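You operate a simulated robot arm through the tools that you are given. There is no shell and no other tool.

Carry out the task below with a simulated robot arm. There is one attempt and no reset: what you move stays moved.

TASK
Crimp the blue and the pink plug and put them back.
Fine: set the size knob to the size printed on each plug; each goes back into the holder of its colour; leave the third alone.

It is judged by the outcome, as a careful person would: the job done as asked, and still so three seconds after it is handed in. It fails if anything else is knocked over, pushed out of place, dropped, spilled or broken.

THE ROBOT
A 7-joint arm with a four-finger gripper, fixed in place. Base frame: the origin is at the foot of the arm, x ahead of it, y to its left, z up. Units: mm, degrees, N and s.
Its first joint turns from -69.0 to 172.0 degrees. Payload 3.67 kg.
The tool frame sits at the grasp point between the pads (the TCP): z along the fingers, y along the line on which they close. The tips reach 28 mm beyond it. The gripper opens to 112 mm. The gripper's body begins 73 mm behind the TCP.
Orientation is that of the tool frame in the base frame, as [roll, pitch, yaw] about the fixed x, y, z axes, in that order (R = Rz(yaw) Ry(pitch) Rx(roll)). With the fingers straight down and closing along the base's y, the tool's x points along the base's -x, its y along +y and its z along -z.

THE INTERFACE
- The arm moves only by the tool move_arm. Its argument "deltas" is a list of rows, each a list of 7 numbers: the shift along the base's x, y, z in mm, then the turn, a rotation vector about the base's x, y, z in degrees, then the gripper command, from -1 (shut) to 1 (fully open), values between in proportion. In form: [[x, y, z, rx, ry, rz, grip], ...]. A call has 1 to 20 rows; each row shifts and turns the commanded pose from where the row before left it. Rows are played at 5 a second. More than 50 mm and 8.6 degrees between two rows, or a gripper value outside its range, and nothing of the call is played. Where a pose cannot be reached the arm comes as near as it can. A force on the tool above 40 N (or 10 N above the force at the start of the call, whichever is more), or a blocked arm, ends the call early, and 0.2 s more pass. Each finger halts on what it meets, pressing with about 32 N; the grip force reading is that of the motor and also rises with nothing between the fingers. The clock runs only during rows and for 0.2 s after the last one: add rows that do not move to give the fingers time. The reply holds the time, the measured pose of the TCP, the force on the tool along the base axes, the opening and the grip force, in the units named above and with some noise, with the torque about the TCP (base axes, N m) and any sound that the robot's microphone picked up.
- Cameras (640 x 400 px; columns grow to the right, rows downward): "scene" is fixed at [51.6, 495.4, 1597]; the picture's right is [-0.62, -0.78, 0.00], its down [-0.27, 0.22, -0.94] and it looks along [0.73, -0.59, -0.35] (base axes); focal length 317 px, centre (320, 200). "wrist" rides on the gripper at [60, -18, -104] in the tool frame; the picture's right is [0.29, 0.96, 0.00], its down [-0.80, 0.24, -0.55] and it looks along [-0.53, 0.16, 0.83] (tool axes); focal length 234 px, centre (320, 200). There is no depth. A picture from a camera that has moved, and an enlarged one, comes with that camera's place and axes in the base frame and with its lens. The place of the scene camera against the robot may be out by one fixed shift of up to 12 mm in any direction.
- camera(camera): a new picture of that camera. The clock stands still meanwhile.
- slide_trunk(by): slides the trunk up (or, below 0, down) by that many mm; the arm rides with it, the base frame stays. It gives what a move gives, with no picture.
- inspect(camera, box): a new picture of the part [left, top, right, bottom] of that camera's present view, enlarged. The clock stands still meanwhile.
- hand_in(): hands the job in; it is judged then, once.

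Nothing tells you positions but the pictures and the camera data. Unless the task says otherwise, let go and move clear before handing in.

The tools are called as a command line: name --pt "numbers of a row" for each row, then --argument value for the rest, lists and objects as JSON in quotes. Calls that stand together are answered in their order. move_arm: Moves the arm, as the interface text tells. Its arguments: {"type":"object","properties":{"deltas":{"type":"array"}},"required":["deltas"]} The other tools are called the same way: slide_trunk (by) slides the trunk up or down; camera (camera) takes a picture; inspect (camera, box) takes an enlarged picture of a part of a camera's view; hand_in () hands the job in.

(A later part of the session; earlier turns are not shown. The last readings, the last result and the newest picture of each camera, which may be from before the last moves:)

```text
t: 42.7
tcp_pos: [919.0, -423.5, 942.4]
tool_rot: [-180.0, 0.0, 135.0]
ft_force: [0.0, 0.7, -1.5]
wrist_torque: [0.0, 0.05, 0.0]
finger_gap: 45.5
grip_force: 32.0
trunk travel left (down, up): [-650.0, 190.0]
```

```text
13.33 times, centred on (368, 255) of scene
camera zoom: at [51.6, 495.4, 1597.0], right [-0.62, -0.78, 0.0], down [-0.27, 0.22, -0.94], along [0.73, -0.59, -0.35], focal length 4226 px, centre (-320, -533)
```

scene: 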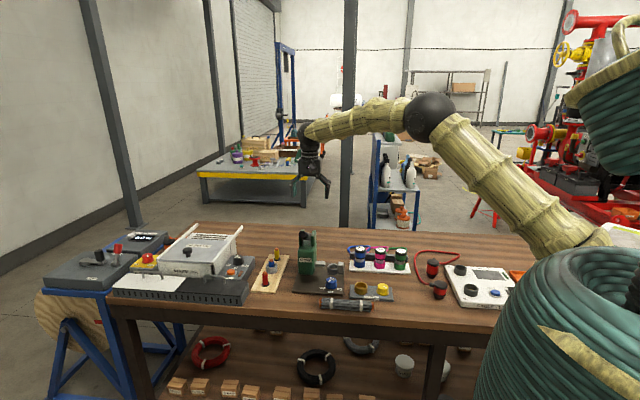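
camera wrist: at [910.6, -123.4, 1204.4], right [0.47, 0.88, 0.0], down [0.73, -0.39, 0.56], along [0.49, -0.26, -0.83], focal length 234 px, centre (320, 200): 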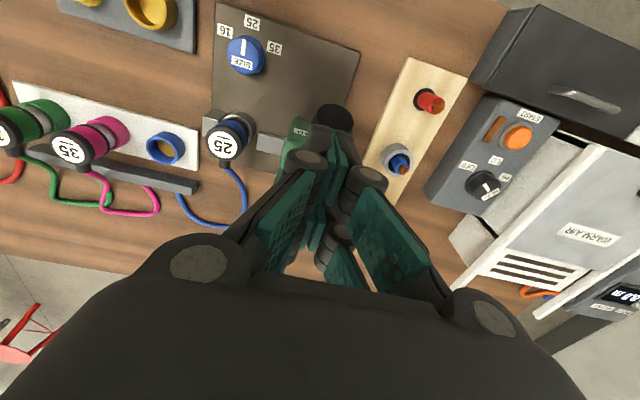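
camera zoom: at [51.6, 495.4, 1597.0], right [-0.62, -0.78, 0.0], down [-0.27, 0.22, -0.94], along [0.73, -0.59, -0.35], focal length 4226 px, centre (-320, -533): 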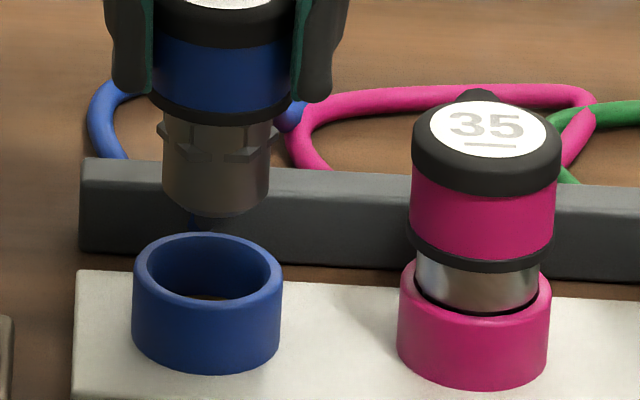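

inspect --camera "scene" --box '[354, 242, 378, 272]'

inspect --camera "wrist" --box '[290, 85, 360, 135]'

```text
13.33 times, centred on (366, 257) of scene
camera zoom: at [51.6, 495.4, 1597.0], right [-0.62, -0.78, 0.0], down [-0.27, 0.22, -0.94], along [0.73, -0.59, -0.35], focal length 4226 px, centre (-293, -560)
```

zoom: 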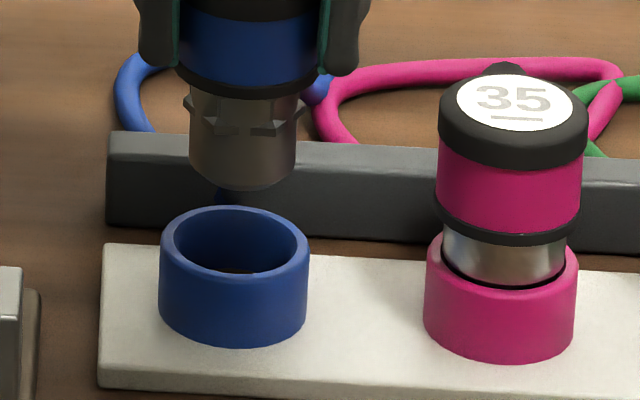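

```text
8.00 times, centred on (325, 110) of wrist
camera zoom: at [862.8, -395.5, 1046.3], right [0.47, 0.88, 0.0], down [0.73, -0.39, 0.55], along [0.49, -0.26, -0.83], focal length 1873 px, centre (280, 920)
```

zoom: 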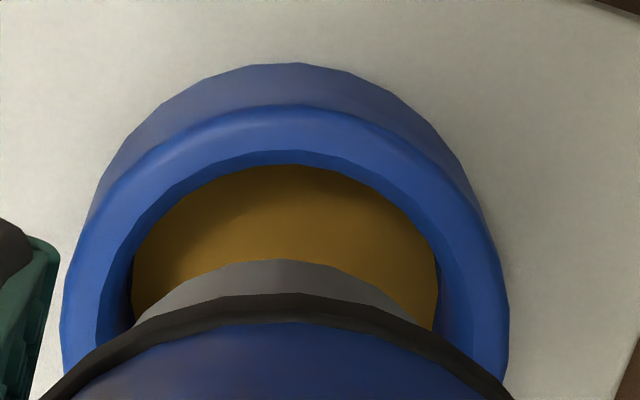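

Alignment over the blue holder is within about 0.7 mm. I'll correct slightly and lower it in.

move_arm --pt "0 0.7 -10 0 0 0 -1" --pt "0 0 -10 0 0 0 -1" --pt "0 0 -8 0 0 0 -1" --pt "0 0 -6 0 0 0 -1" --pt "0 0 -5 0 0 0 -1" --pt "0 0 -4 0 0 0 -1" --pt "0 0 -2 0 0 0 -1" --pt "0 0 0 0 0 0 -1"

inspect --camera "scene" --box '[354, 242, 378, 272]'

inspect --camera "wrist" --box '[220, 90, 420, 240]'

```text
t: 44.5
tcp_pos: [918.3, -422.7, 896.7]
tool_rot: [-180.0, 0.1, 134.9]
ft_force: [-0.5, -0.6, -0.9]
wrist_torque: [-0.01, -0.02, -0.05]
finger_gap: 45.3
grip_force: 32.4
trunk travel left (down, up): [-650.0, 190.0]
```

```text
13.33 times, centred on (366, 257) of scene
camera zoom: at [51.6, 495.4, 1597.0], right [-0.62, -0.78, 0.0], down [-0.27, 0.22, -0.94], along [0.73, -0.59, -0.35], focal length 4226 px, centre (-293, -560)
```

zoom: 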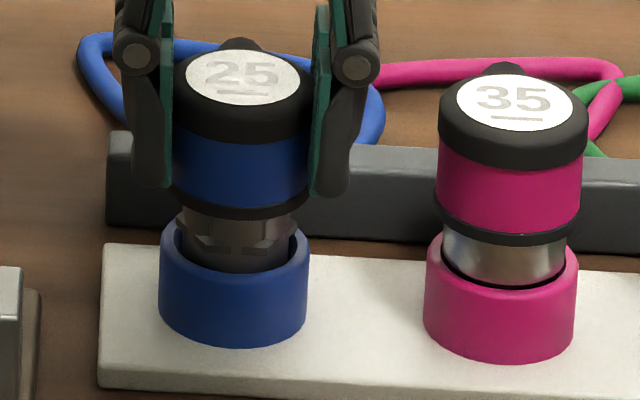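

```text
2.67 times, centred on (320, 165) of wrist
camera zoom: at [862.5, -394.2, 1001.3], right [0.47, 0.88, 0.0], down [0.73, -0.39, 0.56], along [0.49, -0.26, -0.83], focal length 624 px, centre (320, 293)
```

zoom: 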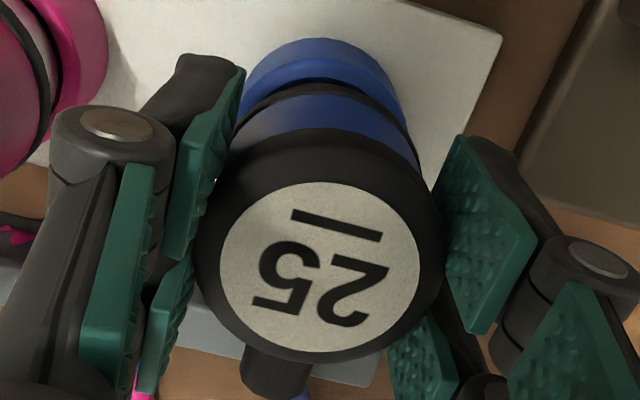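

move_arm --pt "0 0 -1.5 0 0 0 -1" --pt "0 0 -1.5 0 0 0 -1" --pt "0 0 -1 0 0 0 -1" --pt "0 0 0 0 0 0 -1"

inspect --camera "scene" --box '[354, 242, 378, 272]'

```text
t: 45.5
tcp_pos: [918.5, -423.2, 892.6]
tool_rot: [-180.0, 0.0, 135.0]
ft_force: [0.2, 0.1, -1.2]
wrist_torque: [0.0, -0.02, 0.02]
finger_gap: 45.5
grip_force: 32.1
trunk travel left (down, up): [-650.0, 190.0]
```

```text
13.33 times, centred on (366, 257) of scene
camera zoom: at [51.6, 495.4, 1597.0], right [-0.62, -0.78, 0.0], down [-0.27, 0.22, -0.94], along [0.73, -0.59, -0.35], focal length 4226 px, centre (-293, -560)
```

zoom: 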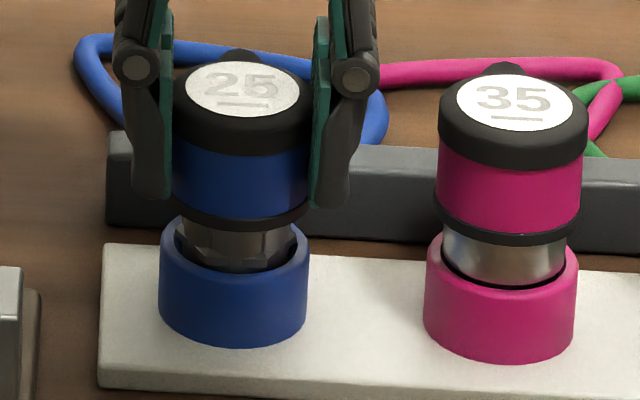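

move_arm --pt "0 0 -1 0 0 0 -1" --pt "0 0 -1 0 0 0 -1" --pt "0 0 0 0 0 0 -1"

inspect --camera "wrist" --box '[220, 90, 420, 240]'

```text
t: 46.3
tcp_pos: [917.9, -423.7, 892.6]
tool_rot: [179.9, 0.2, 135.0]
ft_force: [1.0, -1.8, 7.2]
wrist_torque: [0.0, -0.11, -0.02]
finger_gap: 45.3
grip_force: 32.3
trunk travel left (down, up): [-650.0, 190.0]
```

```text
2.67 times, centred on (320, 165) of wrist
camera zoom: at [861.9, -394.0, 996.8], right [0.47, 0.88, 0.0], down [0.73, -0.39, 0.56], along [0.49, -0.26, -0.83], focal length 624 px, centre (320, 293)
```

zoom: 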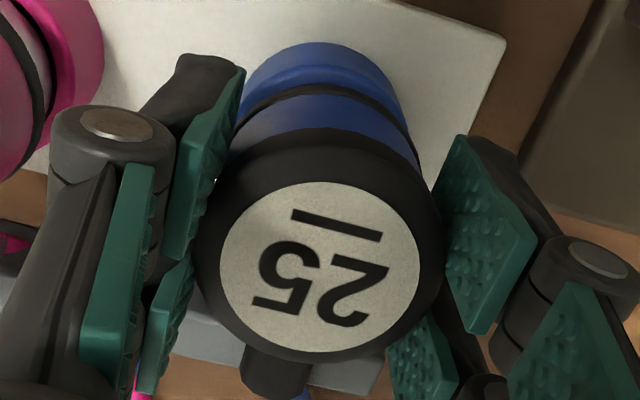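

Contact is felt (about 7–8 N), so the blue plug is seated in its holder. I'll release it and rise straight up.

move_arm --pt "0 0 0.5 0 0 0 0.0" --pt "0 0 0 0 0 0 0.25" --pt "0 0 0 0 0 0 0.25" --pt "0 0 20 0 0 0 0.25" --pt "0 0 40 0 0 0 0.25" --pt "0 0 45 0 0 0 0.25" --pt "0 0 0 0 0 0 0.25"

inspect --camera "scene" --box '[340, 230, 420, 280]'

camera --camera "wrist"

```text
t: 47.9
tcp_pos: [918.9, -424.0, 996.2]
tool_rot: [-180.0, -0.1, 135.0]
ft_force: [-0.4, 0.7, 0.0]
wrist_torque: [0.03, 0.0, -0.01]
finger_gap: 70.1
grip_force: 0.1
trunk travel left (down, up): [-650.0, 190.0]
```

```text
8.00 times, centred on (380, 255) of scene
camera zoom: at [51.6, 495.4, 1597.0], right [-0.62, -0.78, 0.0], down [-0.27, 0.22, -0.94], along [0.73, -0.59, -0.35], focal length 2536 px, centre (-160, -240)
```

zoom: 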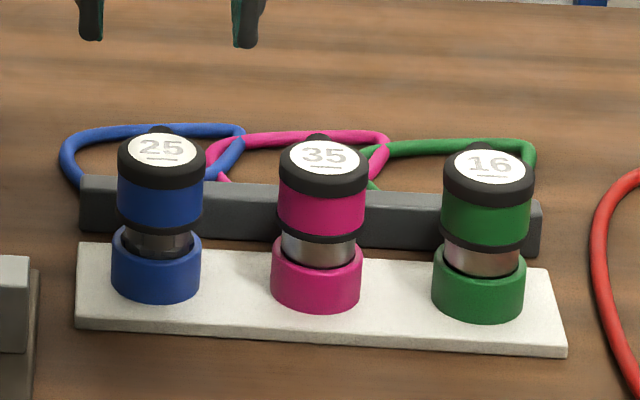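

```text
taken
camera wrist: at [863.6, -395.0, 1100.1], right [0.47, 0.88, 0.0], down [0.73, -0.39, 0.55], along [0.49, -0.26, -0.83], focal length 234 px, centre (320, 200)
```

wrist: 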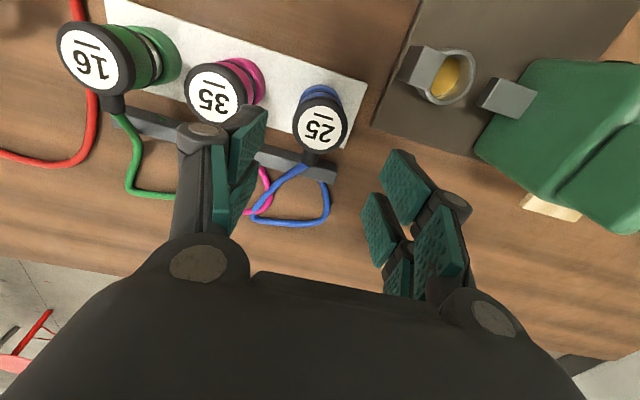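

Blue is back in its holder, crimped. Next, the knob must go to 35 (60° clockwise), so I'll hover over it with the tool pre-turned +30°.

move_arm --pt "0 0 10 0 0 0 0.25" --pt "-7.3 34.3 0 0 0 5 0.25" --pt "-7.3 34.3 0 0 0 5 0.25" --pt "-7.3 34.4 0 0 0 5 0.25" --pt "-7.3 34.4 0 0 0 5 0.25" --pt "-7.3 34.3 0 0 0 5 0.25" --pt "-7.4 34.4 0 0 0 5 0.25" --pt "0 0 -30 0 0 0 0.25" --pt "0 0 0 0 0 0 0.25"

inspect --camera "wrist" --box '[250, 60, 390, 180]'

```text
t: 49.9
tcp_pos: [873.4, -214.9, 977.5]
tool_rot: [180.0, 0.2, 165.1]
ft_force: [-0.2, 0.2, 0.7]
wrist_torque: [-0.01, -0.03, 0.02]
finger_gap: 70.0
grip_force: 0.0
trunk travel left (down, up): [-650.0, 190.0]
```

```text
3.33 times, centred on (320, 120) of wrist
camera zoom: at [809.9, -217.8, 1082.7], right [-0.03, 1.0, 0.0], down [0.83, 0.03, 0.56], along [0.56, 0.02, -0.83], focal length 781 px, centre (320, 467)
```

zoom: 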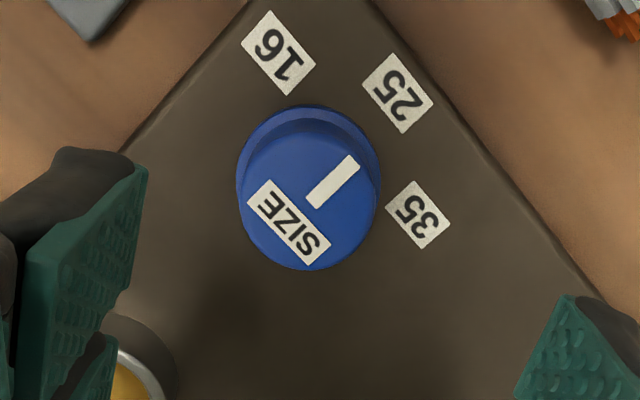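

move_arm --pt "1.8 -3.0 -42 0 0 0 0.25" --pt "0 0 -42 0 0 0 0.25" --pt "0 0 -40 0 0 0 0.25" --pt "0 0 0 0 0 0 0.25"

inspect --camera "wrist" --box '[230, 80, 410, 230]'

inspect --camera "scene" --box '[300, 240, 370, 300]'

```text
t: 50.9
tcp_pos: [875.4, -218.5, 854.6]
tool_rot: [179.9, 0.2, 165.0]
ft_force: [-0.2, 0.1, -0.1]
wrist_torque: [-0.06, -0.01, -0.02]
finger_gap: 70.1
grip_force: 0.1
trunk travel left (down, up): [-650.0, 190.0]
```

```text
2.67 times, centred on (320, 155) of wrist
camera zoom: at [812.2, -221.8, 958.5], right [-0.03, 1.0, 0.0], down [0.83, 0.03, 0.56], along [0.56, 0.02, -0.83], focal length 624 px, centre (320, 320)
```

zoom: 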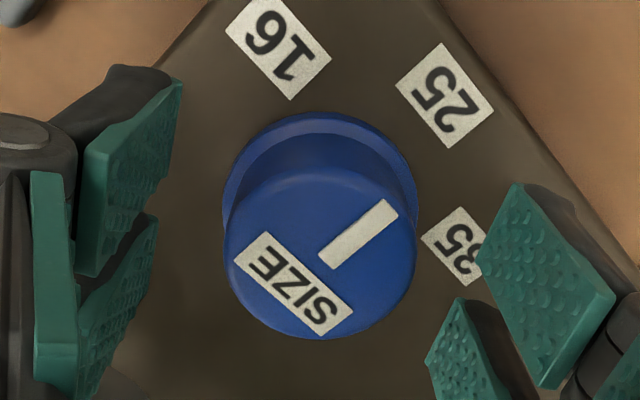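

```text
6.67 times, centred on (335, 270) of scene
camera zoom: at [51.6, 495.4, 1597.0], right [-0.62, -0.78, 0.0], down [-0.27, 0.22, -0.94], along [0.73, -0.59, -0.35], focal length 2113 px, centre (220, -267)
```

zoom: 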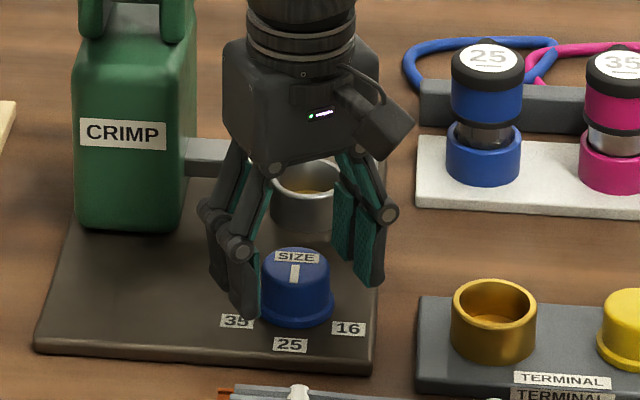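

move_arm --pt "0 0 -2.5 0 0 0 0.25" --pt "0 0 0 0 0 0 -0.3" --pt "0 0 0 0 0 0 -1" --pt "0 0 0 0 0 0 -1" --pt "0 0 0 0 0 -6 -1" --pt "0 0 0 0 0 -6 -1" --pt "0 0 0 0 0 -6 -1" --pt "0 0 0 0 0 -6 -1" --pt "0 0 0 0 0 -6 -1" --pt "0 0 0 0 0 -6 -1" --pt "0 0 0 0 0 -6 -1" --pt "0 0 0 0 0 -6 -1" --pt "0 0 0 0 0 -6 -1" --pt "0 0 0 0 0 -5 -1" --pt "0 0 0 0 0 0 -1"

inspect --camera "wrist" --box '[230, 60, 410, 230]'

inspect --camera "scene" --box '[310, 255, 360, 300]'

```text
t: 54.1
tcp_pos: [877.3, -218.0, 850.6]
tool_rot: [179.9, 0.1, 105.9]
ft_force: [13.8, 5.7, 8.2]
wrist_torque: [-0.05, -0.55, -0.01]
finger_gap: 39.8
grip_force: 45.2
trunk travel left (down, up): [-650.0, 190.0]
```

```text
2.35 times, centred on (320, 145) of wrist
camera zoom: at [842.0, -166.7, 955.1], right [0.84, 0.54, 0.0], down [0.45, -0.7, 0.56], along [0.3, -0.47, -0.83], focal length 551 px, centre (320, 329)
```

zoom: 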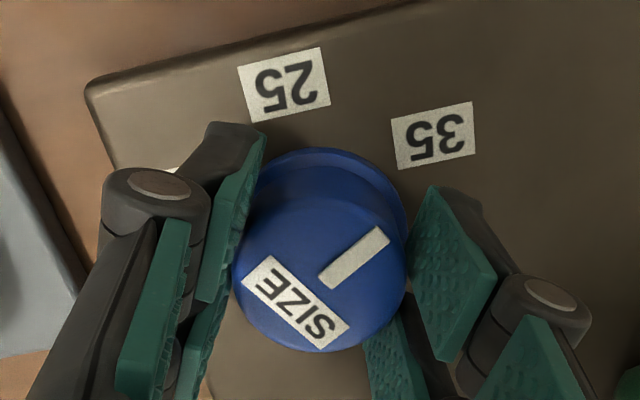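

```text
8.89 times, centred on (335, 278) of scene
camera zoom: at [51.6, 495.4, 1597.0], right [-0.62, -0.78, 0.0], down [-0.27, 0.22, -0.94], along [0.73, -0.59, -0.35], focal length 2817 px, centre (187, -489)
```

zoom: 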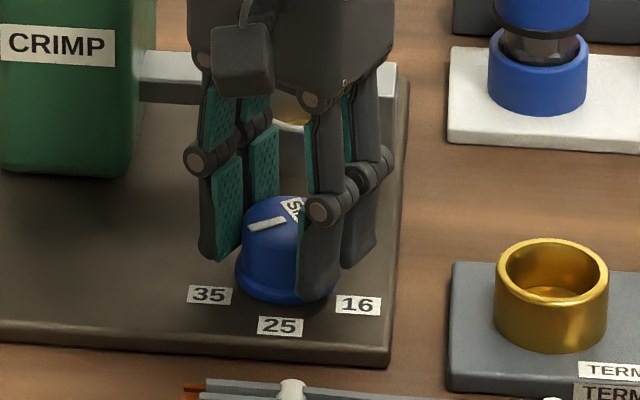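

The pointer reads about 77°, nearly at the 35 label (about 75°). I'll nudge 2° further, release, rise, and verify.

move_arm --pt "0 0 0 0 0 -2.2 -1" --pt "0 0 0 0 0 0 -1" --pt "0 0 0 0 0 0 0.1" --pt "0 0 0 0 0 0 0.25" --pt "0 0 0 0 0 0 0.25" --pt "0 0 45 0 0 0 0.25" --pt "0 0 50 0 0 0 0.25" --pt "0 0 50 0 0 0 0.25" --pt "0 0 0 0 0 0 0.25"

inspect --camera "wrist" --box '[260, 60, 380, 160]'

inspect --camera "scene" --box '[310, 255, 360, 300]'

```text
t: 56.1
tcp_pos: [876.5, -219.3, 994.3]
tool_rot: [-179.9, -0.1, 103.8]
ft_force: [-0.7, 0.1, -0.5]
wrist_torque: [0.01, 0.03, 0.01]
finger_gap: 70.0
grip_force: 0.0
trunk travel left (down, up): [-650.0, 190.0]
```

```text
4.00 times, centred on (320, 110) of wrist
camera zoom: at [844.4, -167.2, 1098.6], right [0.86, 0.51, 0.0], down [0.42, -0.72, 0.55], along [0.28, -0.48, -0.83], focal length 937 px, centre (320, 560)
```

zoom: 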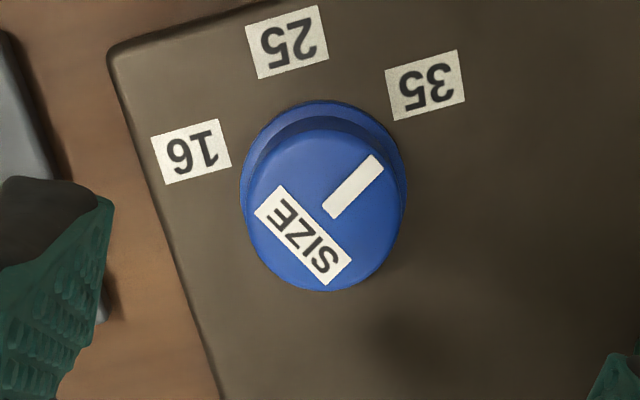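

```text
8.89 times, centred on (335, 278) of scene
camera zoom: at [51.6, 495.4, 1597.0], right [-0.62, -0.78, 0.0], down [-0.27, 0.22, -0.94], along [0.73, -0.59, -0.35], focal length 2817 px, centre (187, -489)
```

zoom: 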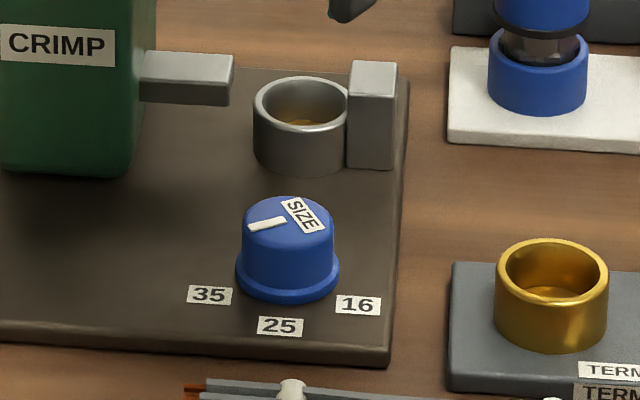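

The knob now points exactly at 35. Next I'll hover over the pink plug.

move_arm --pt "-3.1 -38 2 0 0 4.5 0.25" --pt "-3.1 -38 2 0 0 4.5 0.25" --pt "-3.1 -38 2 0 0 4.5 0.25" --pt "-3.1 -38 2 0 0 4.5 0.25" --pt "-3.1 -38 0 0 0 4.4 0.25" --pt "-3.1 -38.2 0 0 0 4.4 0.25" --pt "-3.1 -38.2 0 0 0 4.4 0.25" --pt "0 0 0 0 0 0 0.25"

camera --camera "wrist"

inspect --camera "wrist" --box '[250, 70, 390, 210]'

```text
t: 57.9
tcp_pos: [854.7, -484.8, 1004.0]
tool_rot: [-179.9, 0.1, 135.0]
ft_force: [-0.4, 0.7, 0.8]
wrist_torque: [-0.05, 0.0, 0.03]
finger_gap: 70.1
grip_force: 0.1
trunk travel left (down, up): [-650.0, 190.0]
```

```text
taken
camera wrist: at [797.8, -457.1, 1108.0], right [0.47, 0.88, 0.0], down [0.73, -0.39, 0.56], along [0.49, -0.26, -0.83], focal length 234 px, centre (320, 200)
```

wrist: 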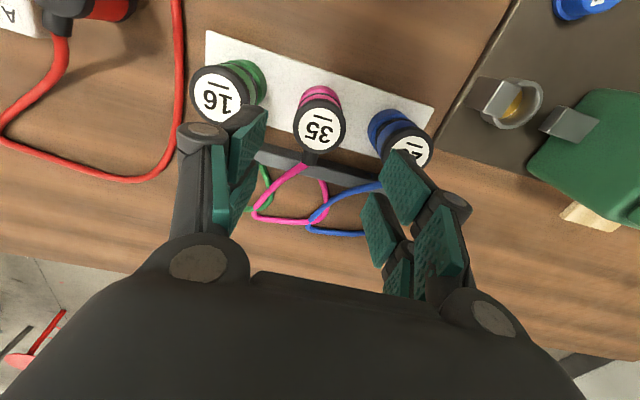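

```text
2.86 times, centred on (320, 140) of wrist
camera zoom: at [797.8, -457.1, 1108.0], right [0.47, 0.88, 0.0], down [0.73, -0.39, 0.56], along [0.49, -0.26, -0.83], focal length 669 px, centre (320, 371)
```

zoom: 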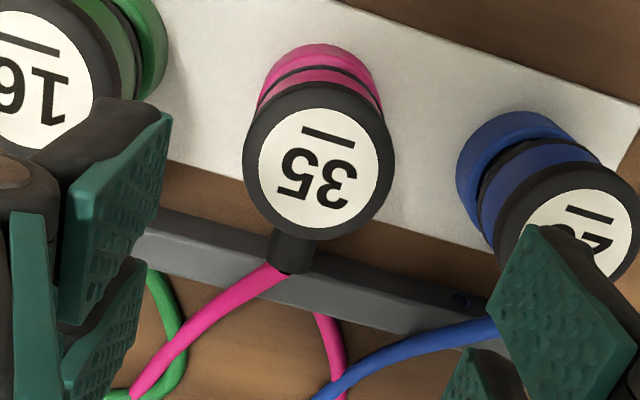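

move_arm --pt "1.3 -0.7 -35 0 0 0 0.25" --pt "0 0 -35 0 0 0 0.25" --pt "0 0 -32 0 0 0 0.25" --pt "0 0 0 0 0 0 0.25"

inspect --camera "wrist" --box '[220, 110, 420, 260]'

inspect --camera "scene" --box '[350, 230, 410, 275]'

```text
t: 58.9
tcp_pos: [855.3, -487.4, 901.5]
tool_rot: [180.0, 0.1, 134.9]
ft_force: [0.5, 0.3, 0.3]
wrist_torque: [0.01, -0.03, 0.01]
finger_gap: 69.9
grip_force: 0.1
trunk travel left (down, up): [-650.0, 190.0]
```

```text
2.67 times, centred on (320, 185) of wrist
camera zoom: at [799.2, -458.6, 1005.6], right [0.47, 0.88, 0.0], down [0.73, -0.39, 0.56], along [0.49, -0.26, -0.83], focal length 624 px, centre (320, 240)
```

zoom: 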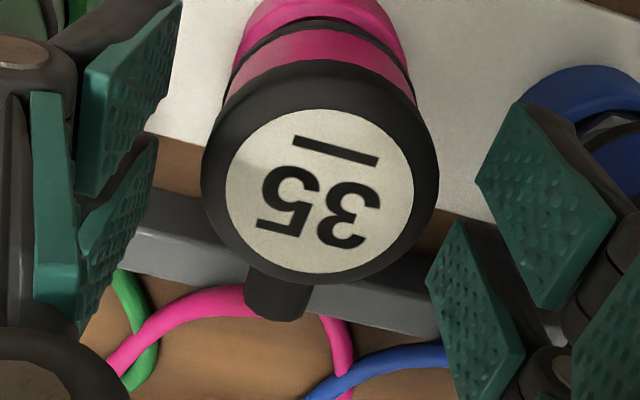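

```text
8.89 times, centred on (380, 252) of scene
camera zoom: at [51.6, 495.4, 1597.0], right [-0.62, -0.78, 0.0], down [-0.27, 0.22, -0.94], along [0.73, -0.59, -0.35], focal length 2817 px, centre (-213, -267)
```

zoom: 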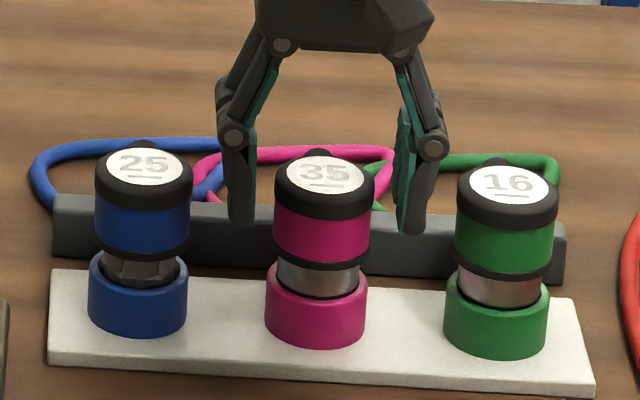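

move_arm --pt "-0.5 0.8 -7.3 0 0 0 0.25" --pt "0 0 0 0 0 0 0.25" --pt "0 0 0 0 0 0 -0.1" --pt "0 0 0 0 0 0 -1" --pt "0 0 0 0 0 0 -1"

inspect --camera "wrist" --box '[220, 110, 420, 260]'

inspect --camera "scene" --box '[350, 230, 410, 275]'

```text
t: 60.1
tcp_pos: [856.0, -487.6, 893.6]
tool_rot: [-179.9, 0.1, 135.0]
ft_force: [0.9, 0.9, 0.9]
wrist_torque: [0.03, -0.05, 0.02]
finger_gap: 45.2
grip_force: 32.1
trunk travel left (down, up): [-650.0, 190.0]
```

```text
2.67 times, centred on (320, 185) of wrist
camera zoom: at [799.4, -457.9, 997.8], right [0.47, 0.88, 0.0], down [0.73, -0.39, 0.56], along [0.49, -0.26, -0.83], focal length 624 px, centre (320, 240)
```

zoom: 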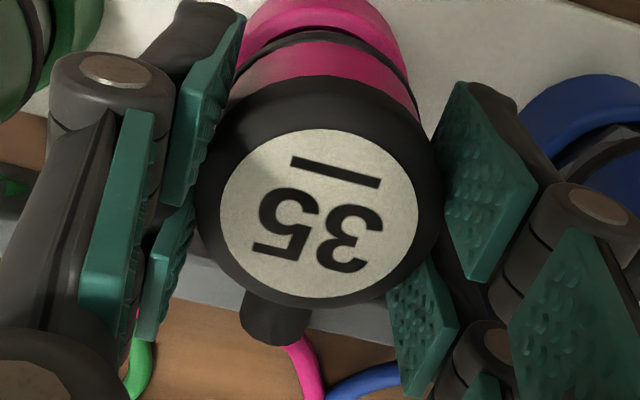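

```text
8.89 times, centred on (380, 252) of scene
camera zoom: at [51.6, 495.4, 1597.0], right [-0.62, -0.78, 0.0], down [-0.27, 0.22, -0.94], along [0.73, -0.59, -0.35], focal length 2817 px, centre (-213, -267)
```

zoom: 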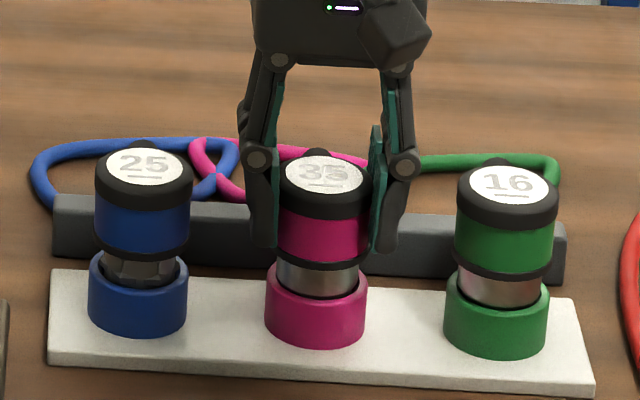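

The pink plug is gripped. I'll lift it above the blue plug's height, move it toward the front first, and watch how the cable behaves.

move_arm --pt "0 0 20 0 0 0 -1" --pt "0 0 35 0 0 0 -1" --pt "0 0 35 0 0 0 -1" --pt "-24 24 0 0 0 0 -1" --pt "-24 24 0 0 0 0 -1" --pt "0 0 0 0 0 0 -1"

inspect --camera "scene" --box '[310, 200, 430, 290]'

```text
t: 61.5
tcp_pos: [808.1, -437.6, 982.9]
tool_rot: [-179.9, 0.1, 134.9]
ft_force: [-0.2, -0.2, -2.1]
wrist_torque: [0.0, 0.0, 0.0]
finger_gap: 45.1
grip_force: 31.6
trunk travel left (down, up): [-650.0, 190.0]
```

```text
4.44 times, centred on (370, 245) of scene
camera zoom: at [51.6, 495.4, 1597.0], right [-0.62, -0.78, 0.0], down [-0.27, 0.22, -0.94], along [0.73, -0.59, -0.35], focal length 1409 px, centre (98, 0)
```

zoom: 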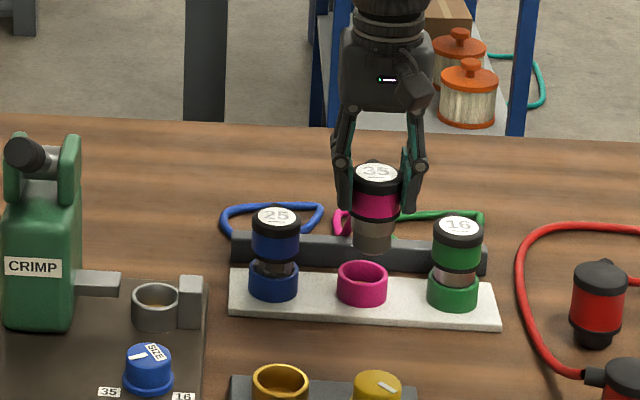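

move_arm --pt "24 24.3 0 0 0 0 -1" --pt "24 24.3 0 0 0 0 -1" --pt "24 24.3 0 0 0 0 -1" --pt "0 0 0 0 0 0 -1"

inspect --camera "scene" --box '[310, 200, 430, 290]'

camera --camera "wrist"

```text
t: 62.5
tcp_pos: [880.5, -366.1, 984.3]
tool_rot: [179.9, 0.1, 134.9]
ft_force: [-0.8, -0.3, -1.5]
wrist_torque: [0.0, -0.01, 0.01]
finger_gap: 45.4
grip_force: 31.9
trunk travel left (down, up): [-650.0, 190.0]
```

```text
4.44 times, centred on (370, 245) of scene
camera zoom: at [51.6, 495.4, 1597.0], right [-0.62, -0.78, 0.0], down [-0.27, 0.22, -0.94], along [0.73, -0.59, -0.35], focal length 1409 px, centre (98, 0)
```

zoom: 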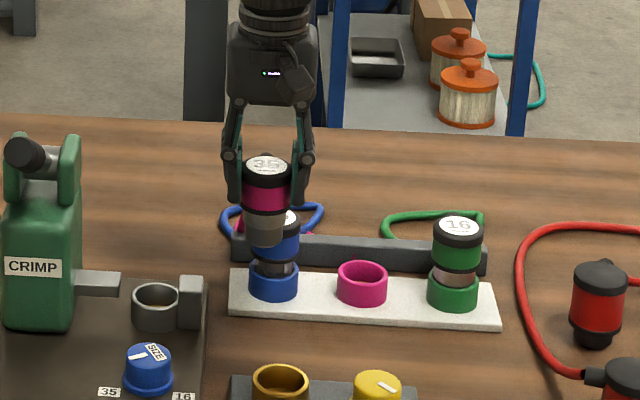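

```text
taken
camera wrist: at [824.2, -337.2, 1088.1], right [0.47, 0.88, 0.0], down [0.73, -0.4, 0.56], along [0.49, -0.26, -0.83], focal length 234 px, centre (320, 200)
```

wrist: 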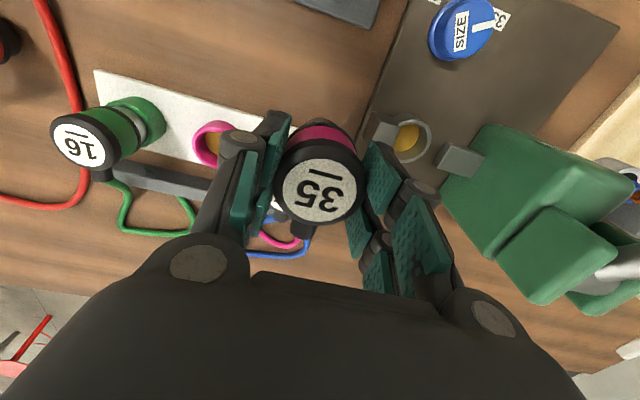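

move_arm --pt "23.7 24.4 0 0 0 0 -1" --pt "23.7 24.4 0 0 0 0 -1" --pt "23.7 24.5 0 0 0 0 -1" --pt "0 0 -22 0 0 0 -1" --pt "0 0 -20 0 0 0 -1" --pt "0 0 0 0 0 0 -1" --pt "0 0 0 0 0 0 -1"

inspect --camera "scene" --box '[310, 210, 430, 290]'

inspect --camera "scene" --box '[326, 246, 362, 276]'

inspect --camera "wrist" --box '[290, 90, 360, 140]'

```text
t: 64.1
tcp_pos: [951.7, -291.8, 942.2]
tool_rot: [180.0, 0.1, 135.1]
ft_force: [0.2, 0.2, -0.5]
wrist_torque: [0.0, 0.01, -0.01]
finger_gap: 45.5
grip_force: 31.8
trunk travel left (down, up): [-650.0, 190.0]
```

```text
5.00 times, centred on (370, 250) of scene
camera zoom: at [51.6, 495.4, 1597.0], right [-0.62, -0.78, 0.0], down [-0.27, 0.22, -0.94], along [0.73, -0.59, -0.35], focal length 1585 px, centre (70, -50)
```

zoom: 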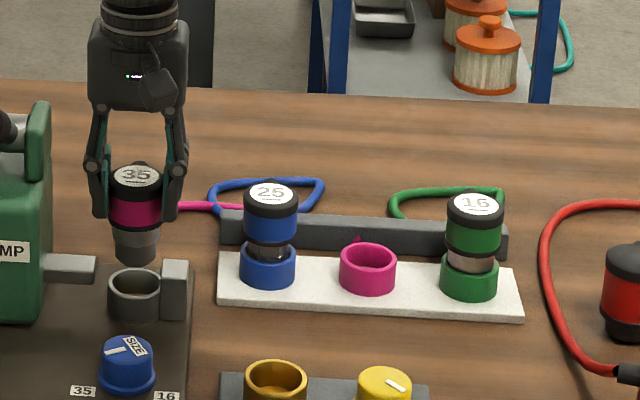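

```text
13.33 times, centred on (344, 261) of scene
camera zoom: at [51.6, 495.4, 1597.0], right [-0.62, -0.78, 0.0], down [-0.27, 0.22, -0.94], along [0.73, -0.59, -0.35], focal length 4226 px, centre (0, -613)
```

zoom: 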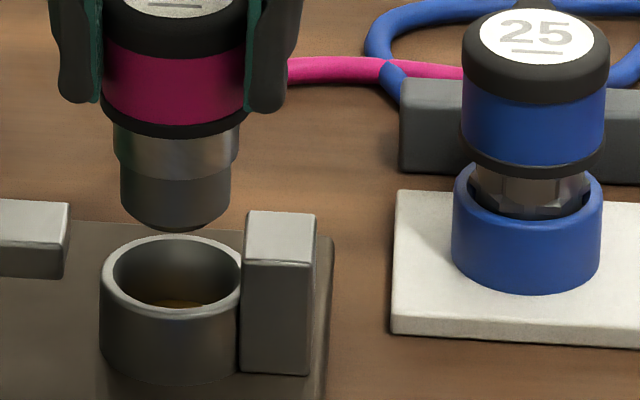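

```text
8.00 times, centred on (325, 115) of wrist
camera zoom: at [895.0, -262.7, 1045.7], right [0.47, 0.88, 0.0], down [0.73, -0.39, 0.55], along [0.49, -0.26, -0.83], focal length 1873 px, centre (280, 880)
```

zoom: 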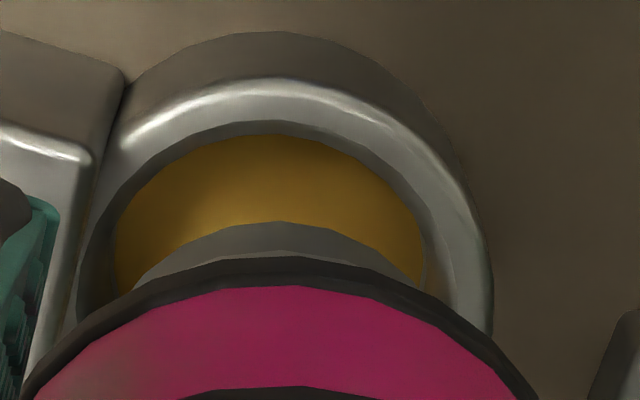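

Alignment is within about 1 mm of the previous good insertion. I'll correct by (0.3, -1.2) mm and lower gently.

move_arm --pt "0.3 -1.2 -10 0 0 0 -1" --pt "0 0 -8 0 0 0 -1" --pt "0 0 -6 0 0 0 -1" --pt "0 0 -4 0 0 0 -1" --pt "0 0 -5 0 0 0 -1" --pt "0 0 -5 0 0 0 -1" --pt "0 0 -4 0 0 0 -1" --pt "0 0 0 0 0 0 -1"

inspect --camera "scene" --box '[326, 246, 362, 276]'

inspect --camera "wrist" --box '[220, 90, 420, 240]'

```text
t: 65.9
tcp_pos: [949.8, -291.5, 899.3]
tool_rot: [-180.0, 0.1, 135.0]
ft_force: [0.8, 0.6, -0.6]
wrist_torque: [-0.01, 0.0, 0.0]
finger_gap: 45.4
grip_force: 32.5
trunk travel left (down, up): [-650.0, 190.0]
```

```text
13.33 times, centred on (344, 261) of scene
camera zoom: at [51.6, 495.4, 1597.0], right [-0.62, -0.78, 0.0], down [-0.27, 0.22, -0.94], along [0.73, -0.59, -0.35], focal length 4226 px, centre (0, -613)
```

zoom: 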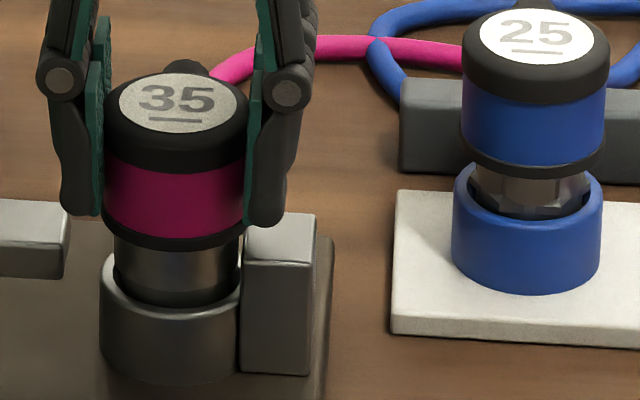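

```text
2.67 times, centred on (320, 165) of wrist
camera zoom: at [894.9, -263.6, 1004.1], right [0.47, 0.88, 0.0], down [0.73, -0.39, 0.56], along [0.49, -0.26, -0.83], focal length 624 px, centre (320, 293)
```

zoom: 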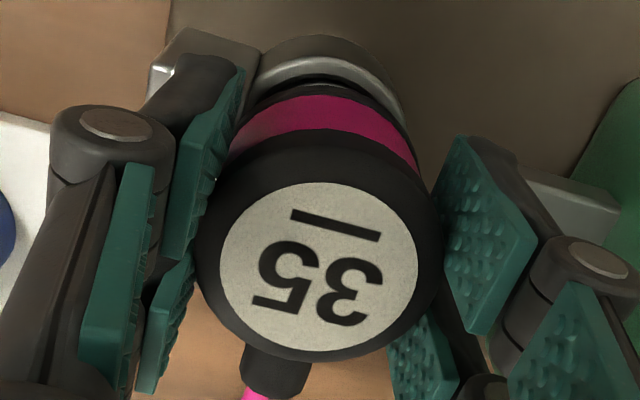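

move_arm --pt "0 0 -2 0 0 0 -1" --pt "0 0 -1.5 0 0 0 -1" --pt "0 0 -1 0 0 0 -1" --pt "0 0 0 0 0 0 -1"

inspect --camera "scene" --box '[326, 246, 362, 276]'

```text
t: 66.9
tcp_pos: [949.1, -292.5, 896.3]
tool_rot: [-180.0, 0.1, 135.0]
ft_force: [-1.2, 0.6, -0.1]
wrist_torque: [0.07, -0.01, 0.0]
finger_gap: 45.3
grip_force: 32.1
trunk travel left (down, up): [-650.0, 190.0]
```

```text
13.33 times, centred on (344, 261) of scene
camera zoom: at [51.6, 495.4, 1597.0], right [-0.62, -0.78, 0.0], down [-0.27, 0.22, -0.94], along [0.73, -0.59, -0.35], focal length 4226 px, centre (0, -613)
```

zoom: 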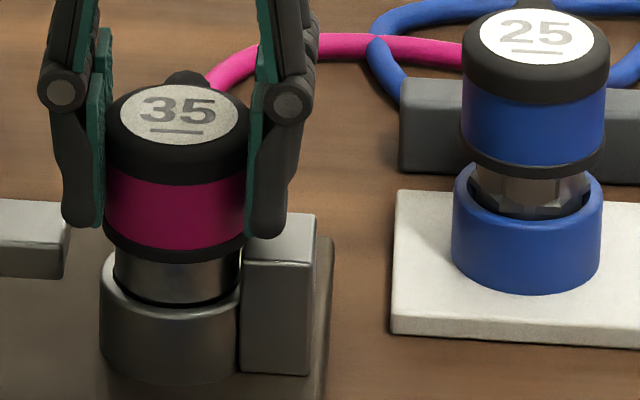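

move_arm --pt "0 0 -1 0 0 0 -1" --pt "0 0 0 0 0 0 -1"

```text
t: 67.5
tcp_pos: [950.6, -292.1, 895.2]
tool_rot: [180.0, 0.1, 135.1]
ft_force: [0.2, 1.2, 4.8]
wrist_torque: [0.1, -0.04, -0.01]
finger_gap: 45.5
grip_force: 32.1
trunk travel left (down, up): [-650.0, 190.0]
```

Seated with light contact. I'll release, rise clear, check the plug, and then move over the lever.

move_arm --pt "0 0 0 0 0 0 0.0" --pt "0 0 0 0 0 0 0.07" --pt "0 0 0 0 0 0 0.07" --pt "0 0 20 0 0 0 0.07" --pt "0 0 40 0 0 0 0.07" --pt "0 0 45 0 0 0 0.07" --pt "0 0 0 0 0 0 0.07"

inspect --camera "scene" --box '[300, 220, 420, 290]'

inspect --camera "wrist" --box '[220, 60, 420, 210]'

```text
t: 69.1
tcp_pos: [950.3, -292.6, 998.5]
tool_rot: [-180.0, 0.0, 135.0]
ft_force: [0.1, -0.3, 0.6]
wrist_torque: [0.0, 0.0, 0.02]
finger_gap: 60.1
grip_force: 0.0
trunk travel left (down, up): [-650.0, 190.0]
```

```text
5.33 times, centred on (360, 255) of scene
camera zoom: at [51.6, 495.4, 1597.0], right [-0.62, -0.78, 0.0], down [-0.27, 0.22, -0.94], along [0.73, -0.59, -0.35], focal length 1690 px, centre (107, -93)
```

zoom: 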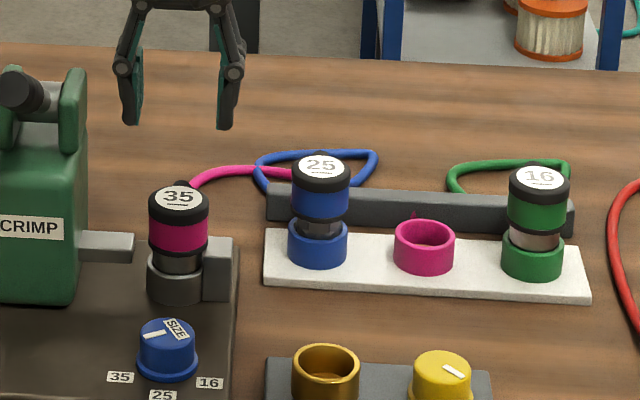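

```text
2.67 times, centred on (320, 135) of wrist
camera zoom: at [895.4, -264.0, 1103.1], right [0.47, 0.88, 0.0], down [0.73, -0.39, 0.55], along [0.49, -0.26, -0.83], focal length 624 px, centre (320, 373)
```

zoom: 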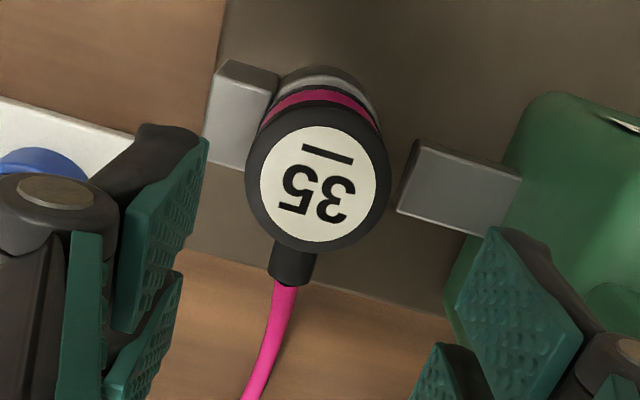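

The pink plug stands in the crimp cup with SIZE on 35. I'll now go over the lever with the fingers closed.

move_arm --pt "0 0 40 0 0 0 0.07" --pt "0 0 40 0 0 0 0.07" --pt "0 0 32 0 0 0 0.07" --pt "3.3 35.5 0 0 0 0 0.07" --pt "3.3 35.5 0 0 0 0 -0.5" --pt "3.3 35.5 0 0 0 0 -1" --pt "3.2 35.5 0 0 0 0 -1" --pt "0 0 -15 0 0 0 -1" --pt "0 0 -10 0 0 0 -1" --pt "0 0 0 0 0 0 -1"

inspect --camera "wrist" --box '[220, 60, 420, 240]'

inspect --camera "scene" --box '[280, 200, 360, 280]'

```text
t: 71.3
tcp_pos: [962.5, -151.3, 1086.3]
tool_rot: [179.9, 0.0, 135.0]
ft_force: [-0.4, 1.0, 1.2]
wrist_torque: [0.04, -0.01, -0.04]
finger_gap: 0.1
grip_force: 31.3
trunk travel left (down, up): [-650.0, 190.0]
```

```text
2.22 times, centred on (320, 150) of wrist
camera zoom: at [907.6, -122.3, 1190.4], right [0.47, 0.88, 0.0], down [0.73, -0.39, 0.56], along [0.49, -0.26, -0.83], focal length 520 px, centre (320, 311)
```

zoom: 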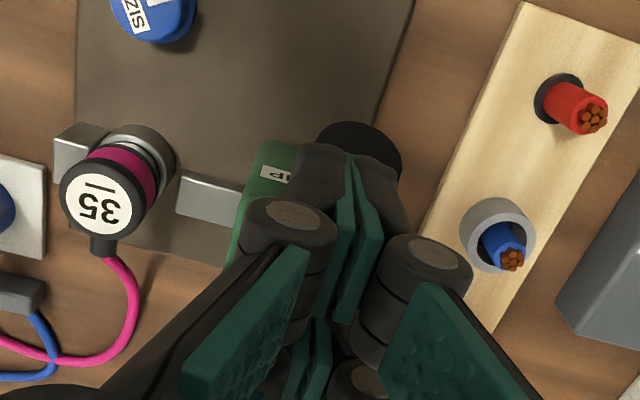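

```text
5.00 times, centred on (320, 240) of scene
camera zoom: at [51.6, 495.4, 1597.0], right [-0.62, -0.78, 0.0], down [-0.27, 0.22, -0.94], along [0.73, -0.59, -0.35], focal length 1585 px, centre (320, 0)
```

zoom: 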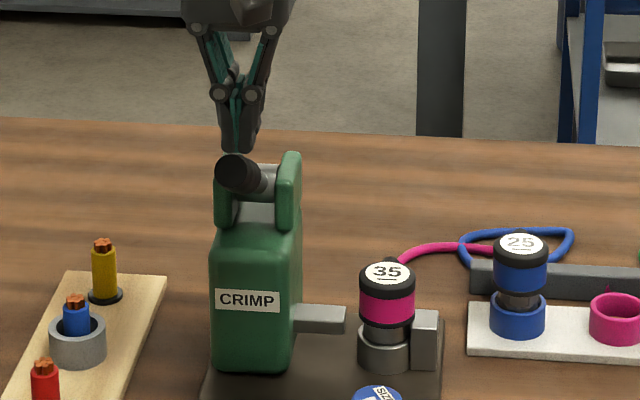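

move_arm --pt "0 0 -6 0 0 0 -1" --pt "0 0 -6 0 0 0 -1" --pt "0 0 -6 0 0 0 -1" --pt "0 0 -6 0 0 0 -1" --pt "0 0 -6 0 0 0 -1" --pt "0 0 -6 0 0 0 -1" --pt "0 0 -6 0 0 0 -1" --pt "0 0 -6 0 0 0 -1" --pt "0 0 -6 0 0 0 -1" --pt "0 0 -6 0 0 0 -1" --pt "0 0 -6 0 0 0 -1" --pt "0 0 -6 0 0 0 -1" --pt "0 0 -6 0 0 0 -1" --pt "0 0 -6 0 0 0 -1" --pt "0 0 -6 0 0 0 -1" --pt "0 0 -5 0 0 0 -1" --pt "0 0 0 0 0 0 -1"

inspect --camera "scene" --box '[280, 200, 360, 280]'

```text
t: 74.9
tcp_pos: [964.5, -150.5, 992.2]
tool_rot: [179.9, 0.2, 135.0]
ft_force: [-4.1, 3.4, 8.5]
wrist_torque: [-0.03, -0.06, 0.05]
finger_gap: 0.0
grip_force: 31.4
trunk travel left (down, up): [-650.0, 190.0]
```

```text
5.00 times, centred on (320, 240) of scene
camera zoom: at [51.6, 495.4, 1597.0], right [-0.62, -0.78, 0.0], down [-0.27, 0.22, -0.94], along [0.73, -0.59, -0.35], focal length 1585 px, centre (320, 0)
```

zoom: 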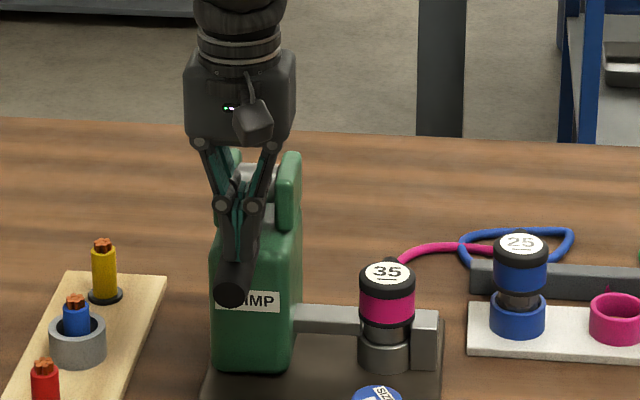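

Same behaviour as before, with the ram at the plug. I'll press on in small steps to the stop.

move_arm --pt "0 0 -4 0 0 0 -1" --pt "0 0 -4 0 0 0 -1" --pt "0 0 -4 0 0 0 -1" --pt "0 0 -3 0 0 0 -1" --pt "0 0 -3 0 0 0 -1" --pt "0 0 0 0 0 0 -1"

inspect --camera "scene" --box '[326, 246, 362, 276]'

```text
t: 76.3
tcp_pos: [964.4, -150.6, 973.9]
tool_rot: [-180.0, 0.2, 135.0]
ft_force: [0.8, -0.7, 6.8]
wrist_torque: [-0.1, -0.13, 0.02]
finger_gap: 0.0
grip_force: 32.3
trunk travel left (down, up): [-650.0, 190.0]
```

```text
13.33 times, centred on (344, 261) of scene
camera zoom: at [51.6, 495.4, 1597.0], right [-0.62, -0.78, 0.0], down [-0.27, 0.22, -0.94], along [0.73, -0.59, -0.35], focal length 4226 px, centre (0, -613)
```

zoom: 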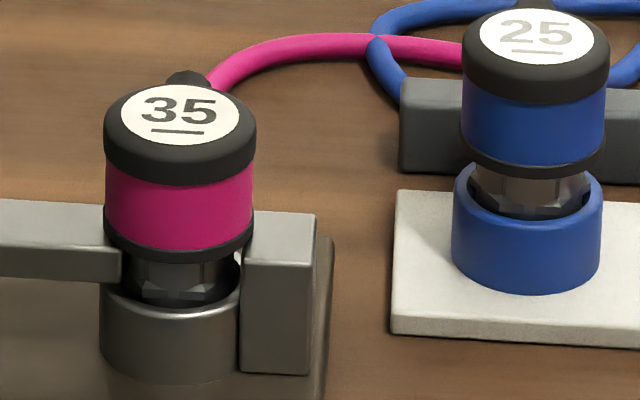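

move_arm --pt "0 0 -2 0 0 0 -1" --pt "0 0 -2 0 0 0 -1" --pt "0 0 0 0 0 0 -1"

inspect --camera "scene" --box '[326, 246, 362, 276]'

```text
t: 77.1
tcp_pos: [962.6, -150.8, 971.9]
tool_rot: [180.0, 0.0, 135.1]
ft_force: [0.9, -1.0, 10.5]
wrist_torque: [-0.13, -0.27, 0.04]
finger_gap: 0.0
grip_force: 32.0
trunk travel left (down, up): [-650.0, 190.0]
```

```text
13.33 times, centred on (344, 261) of scene
camera zoom: at [51.6, 495.4, 1597.0], right [-0.62, -0.78, 0.0], down [-0.27, 0.22, -0.94], along [0.73, -0.59, -0.35], focal length 4226 px, centre (0, -613)
```

zoom: 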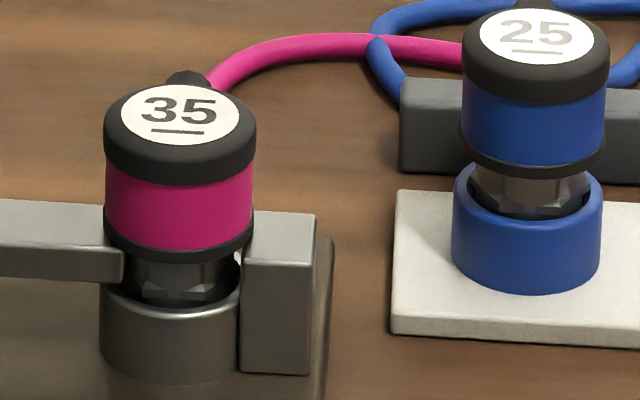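

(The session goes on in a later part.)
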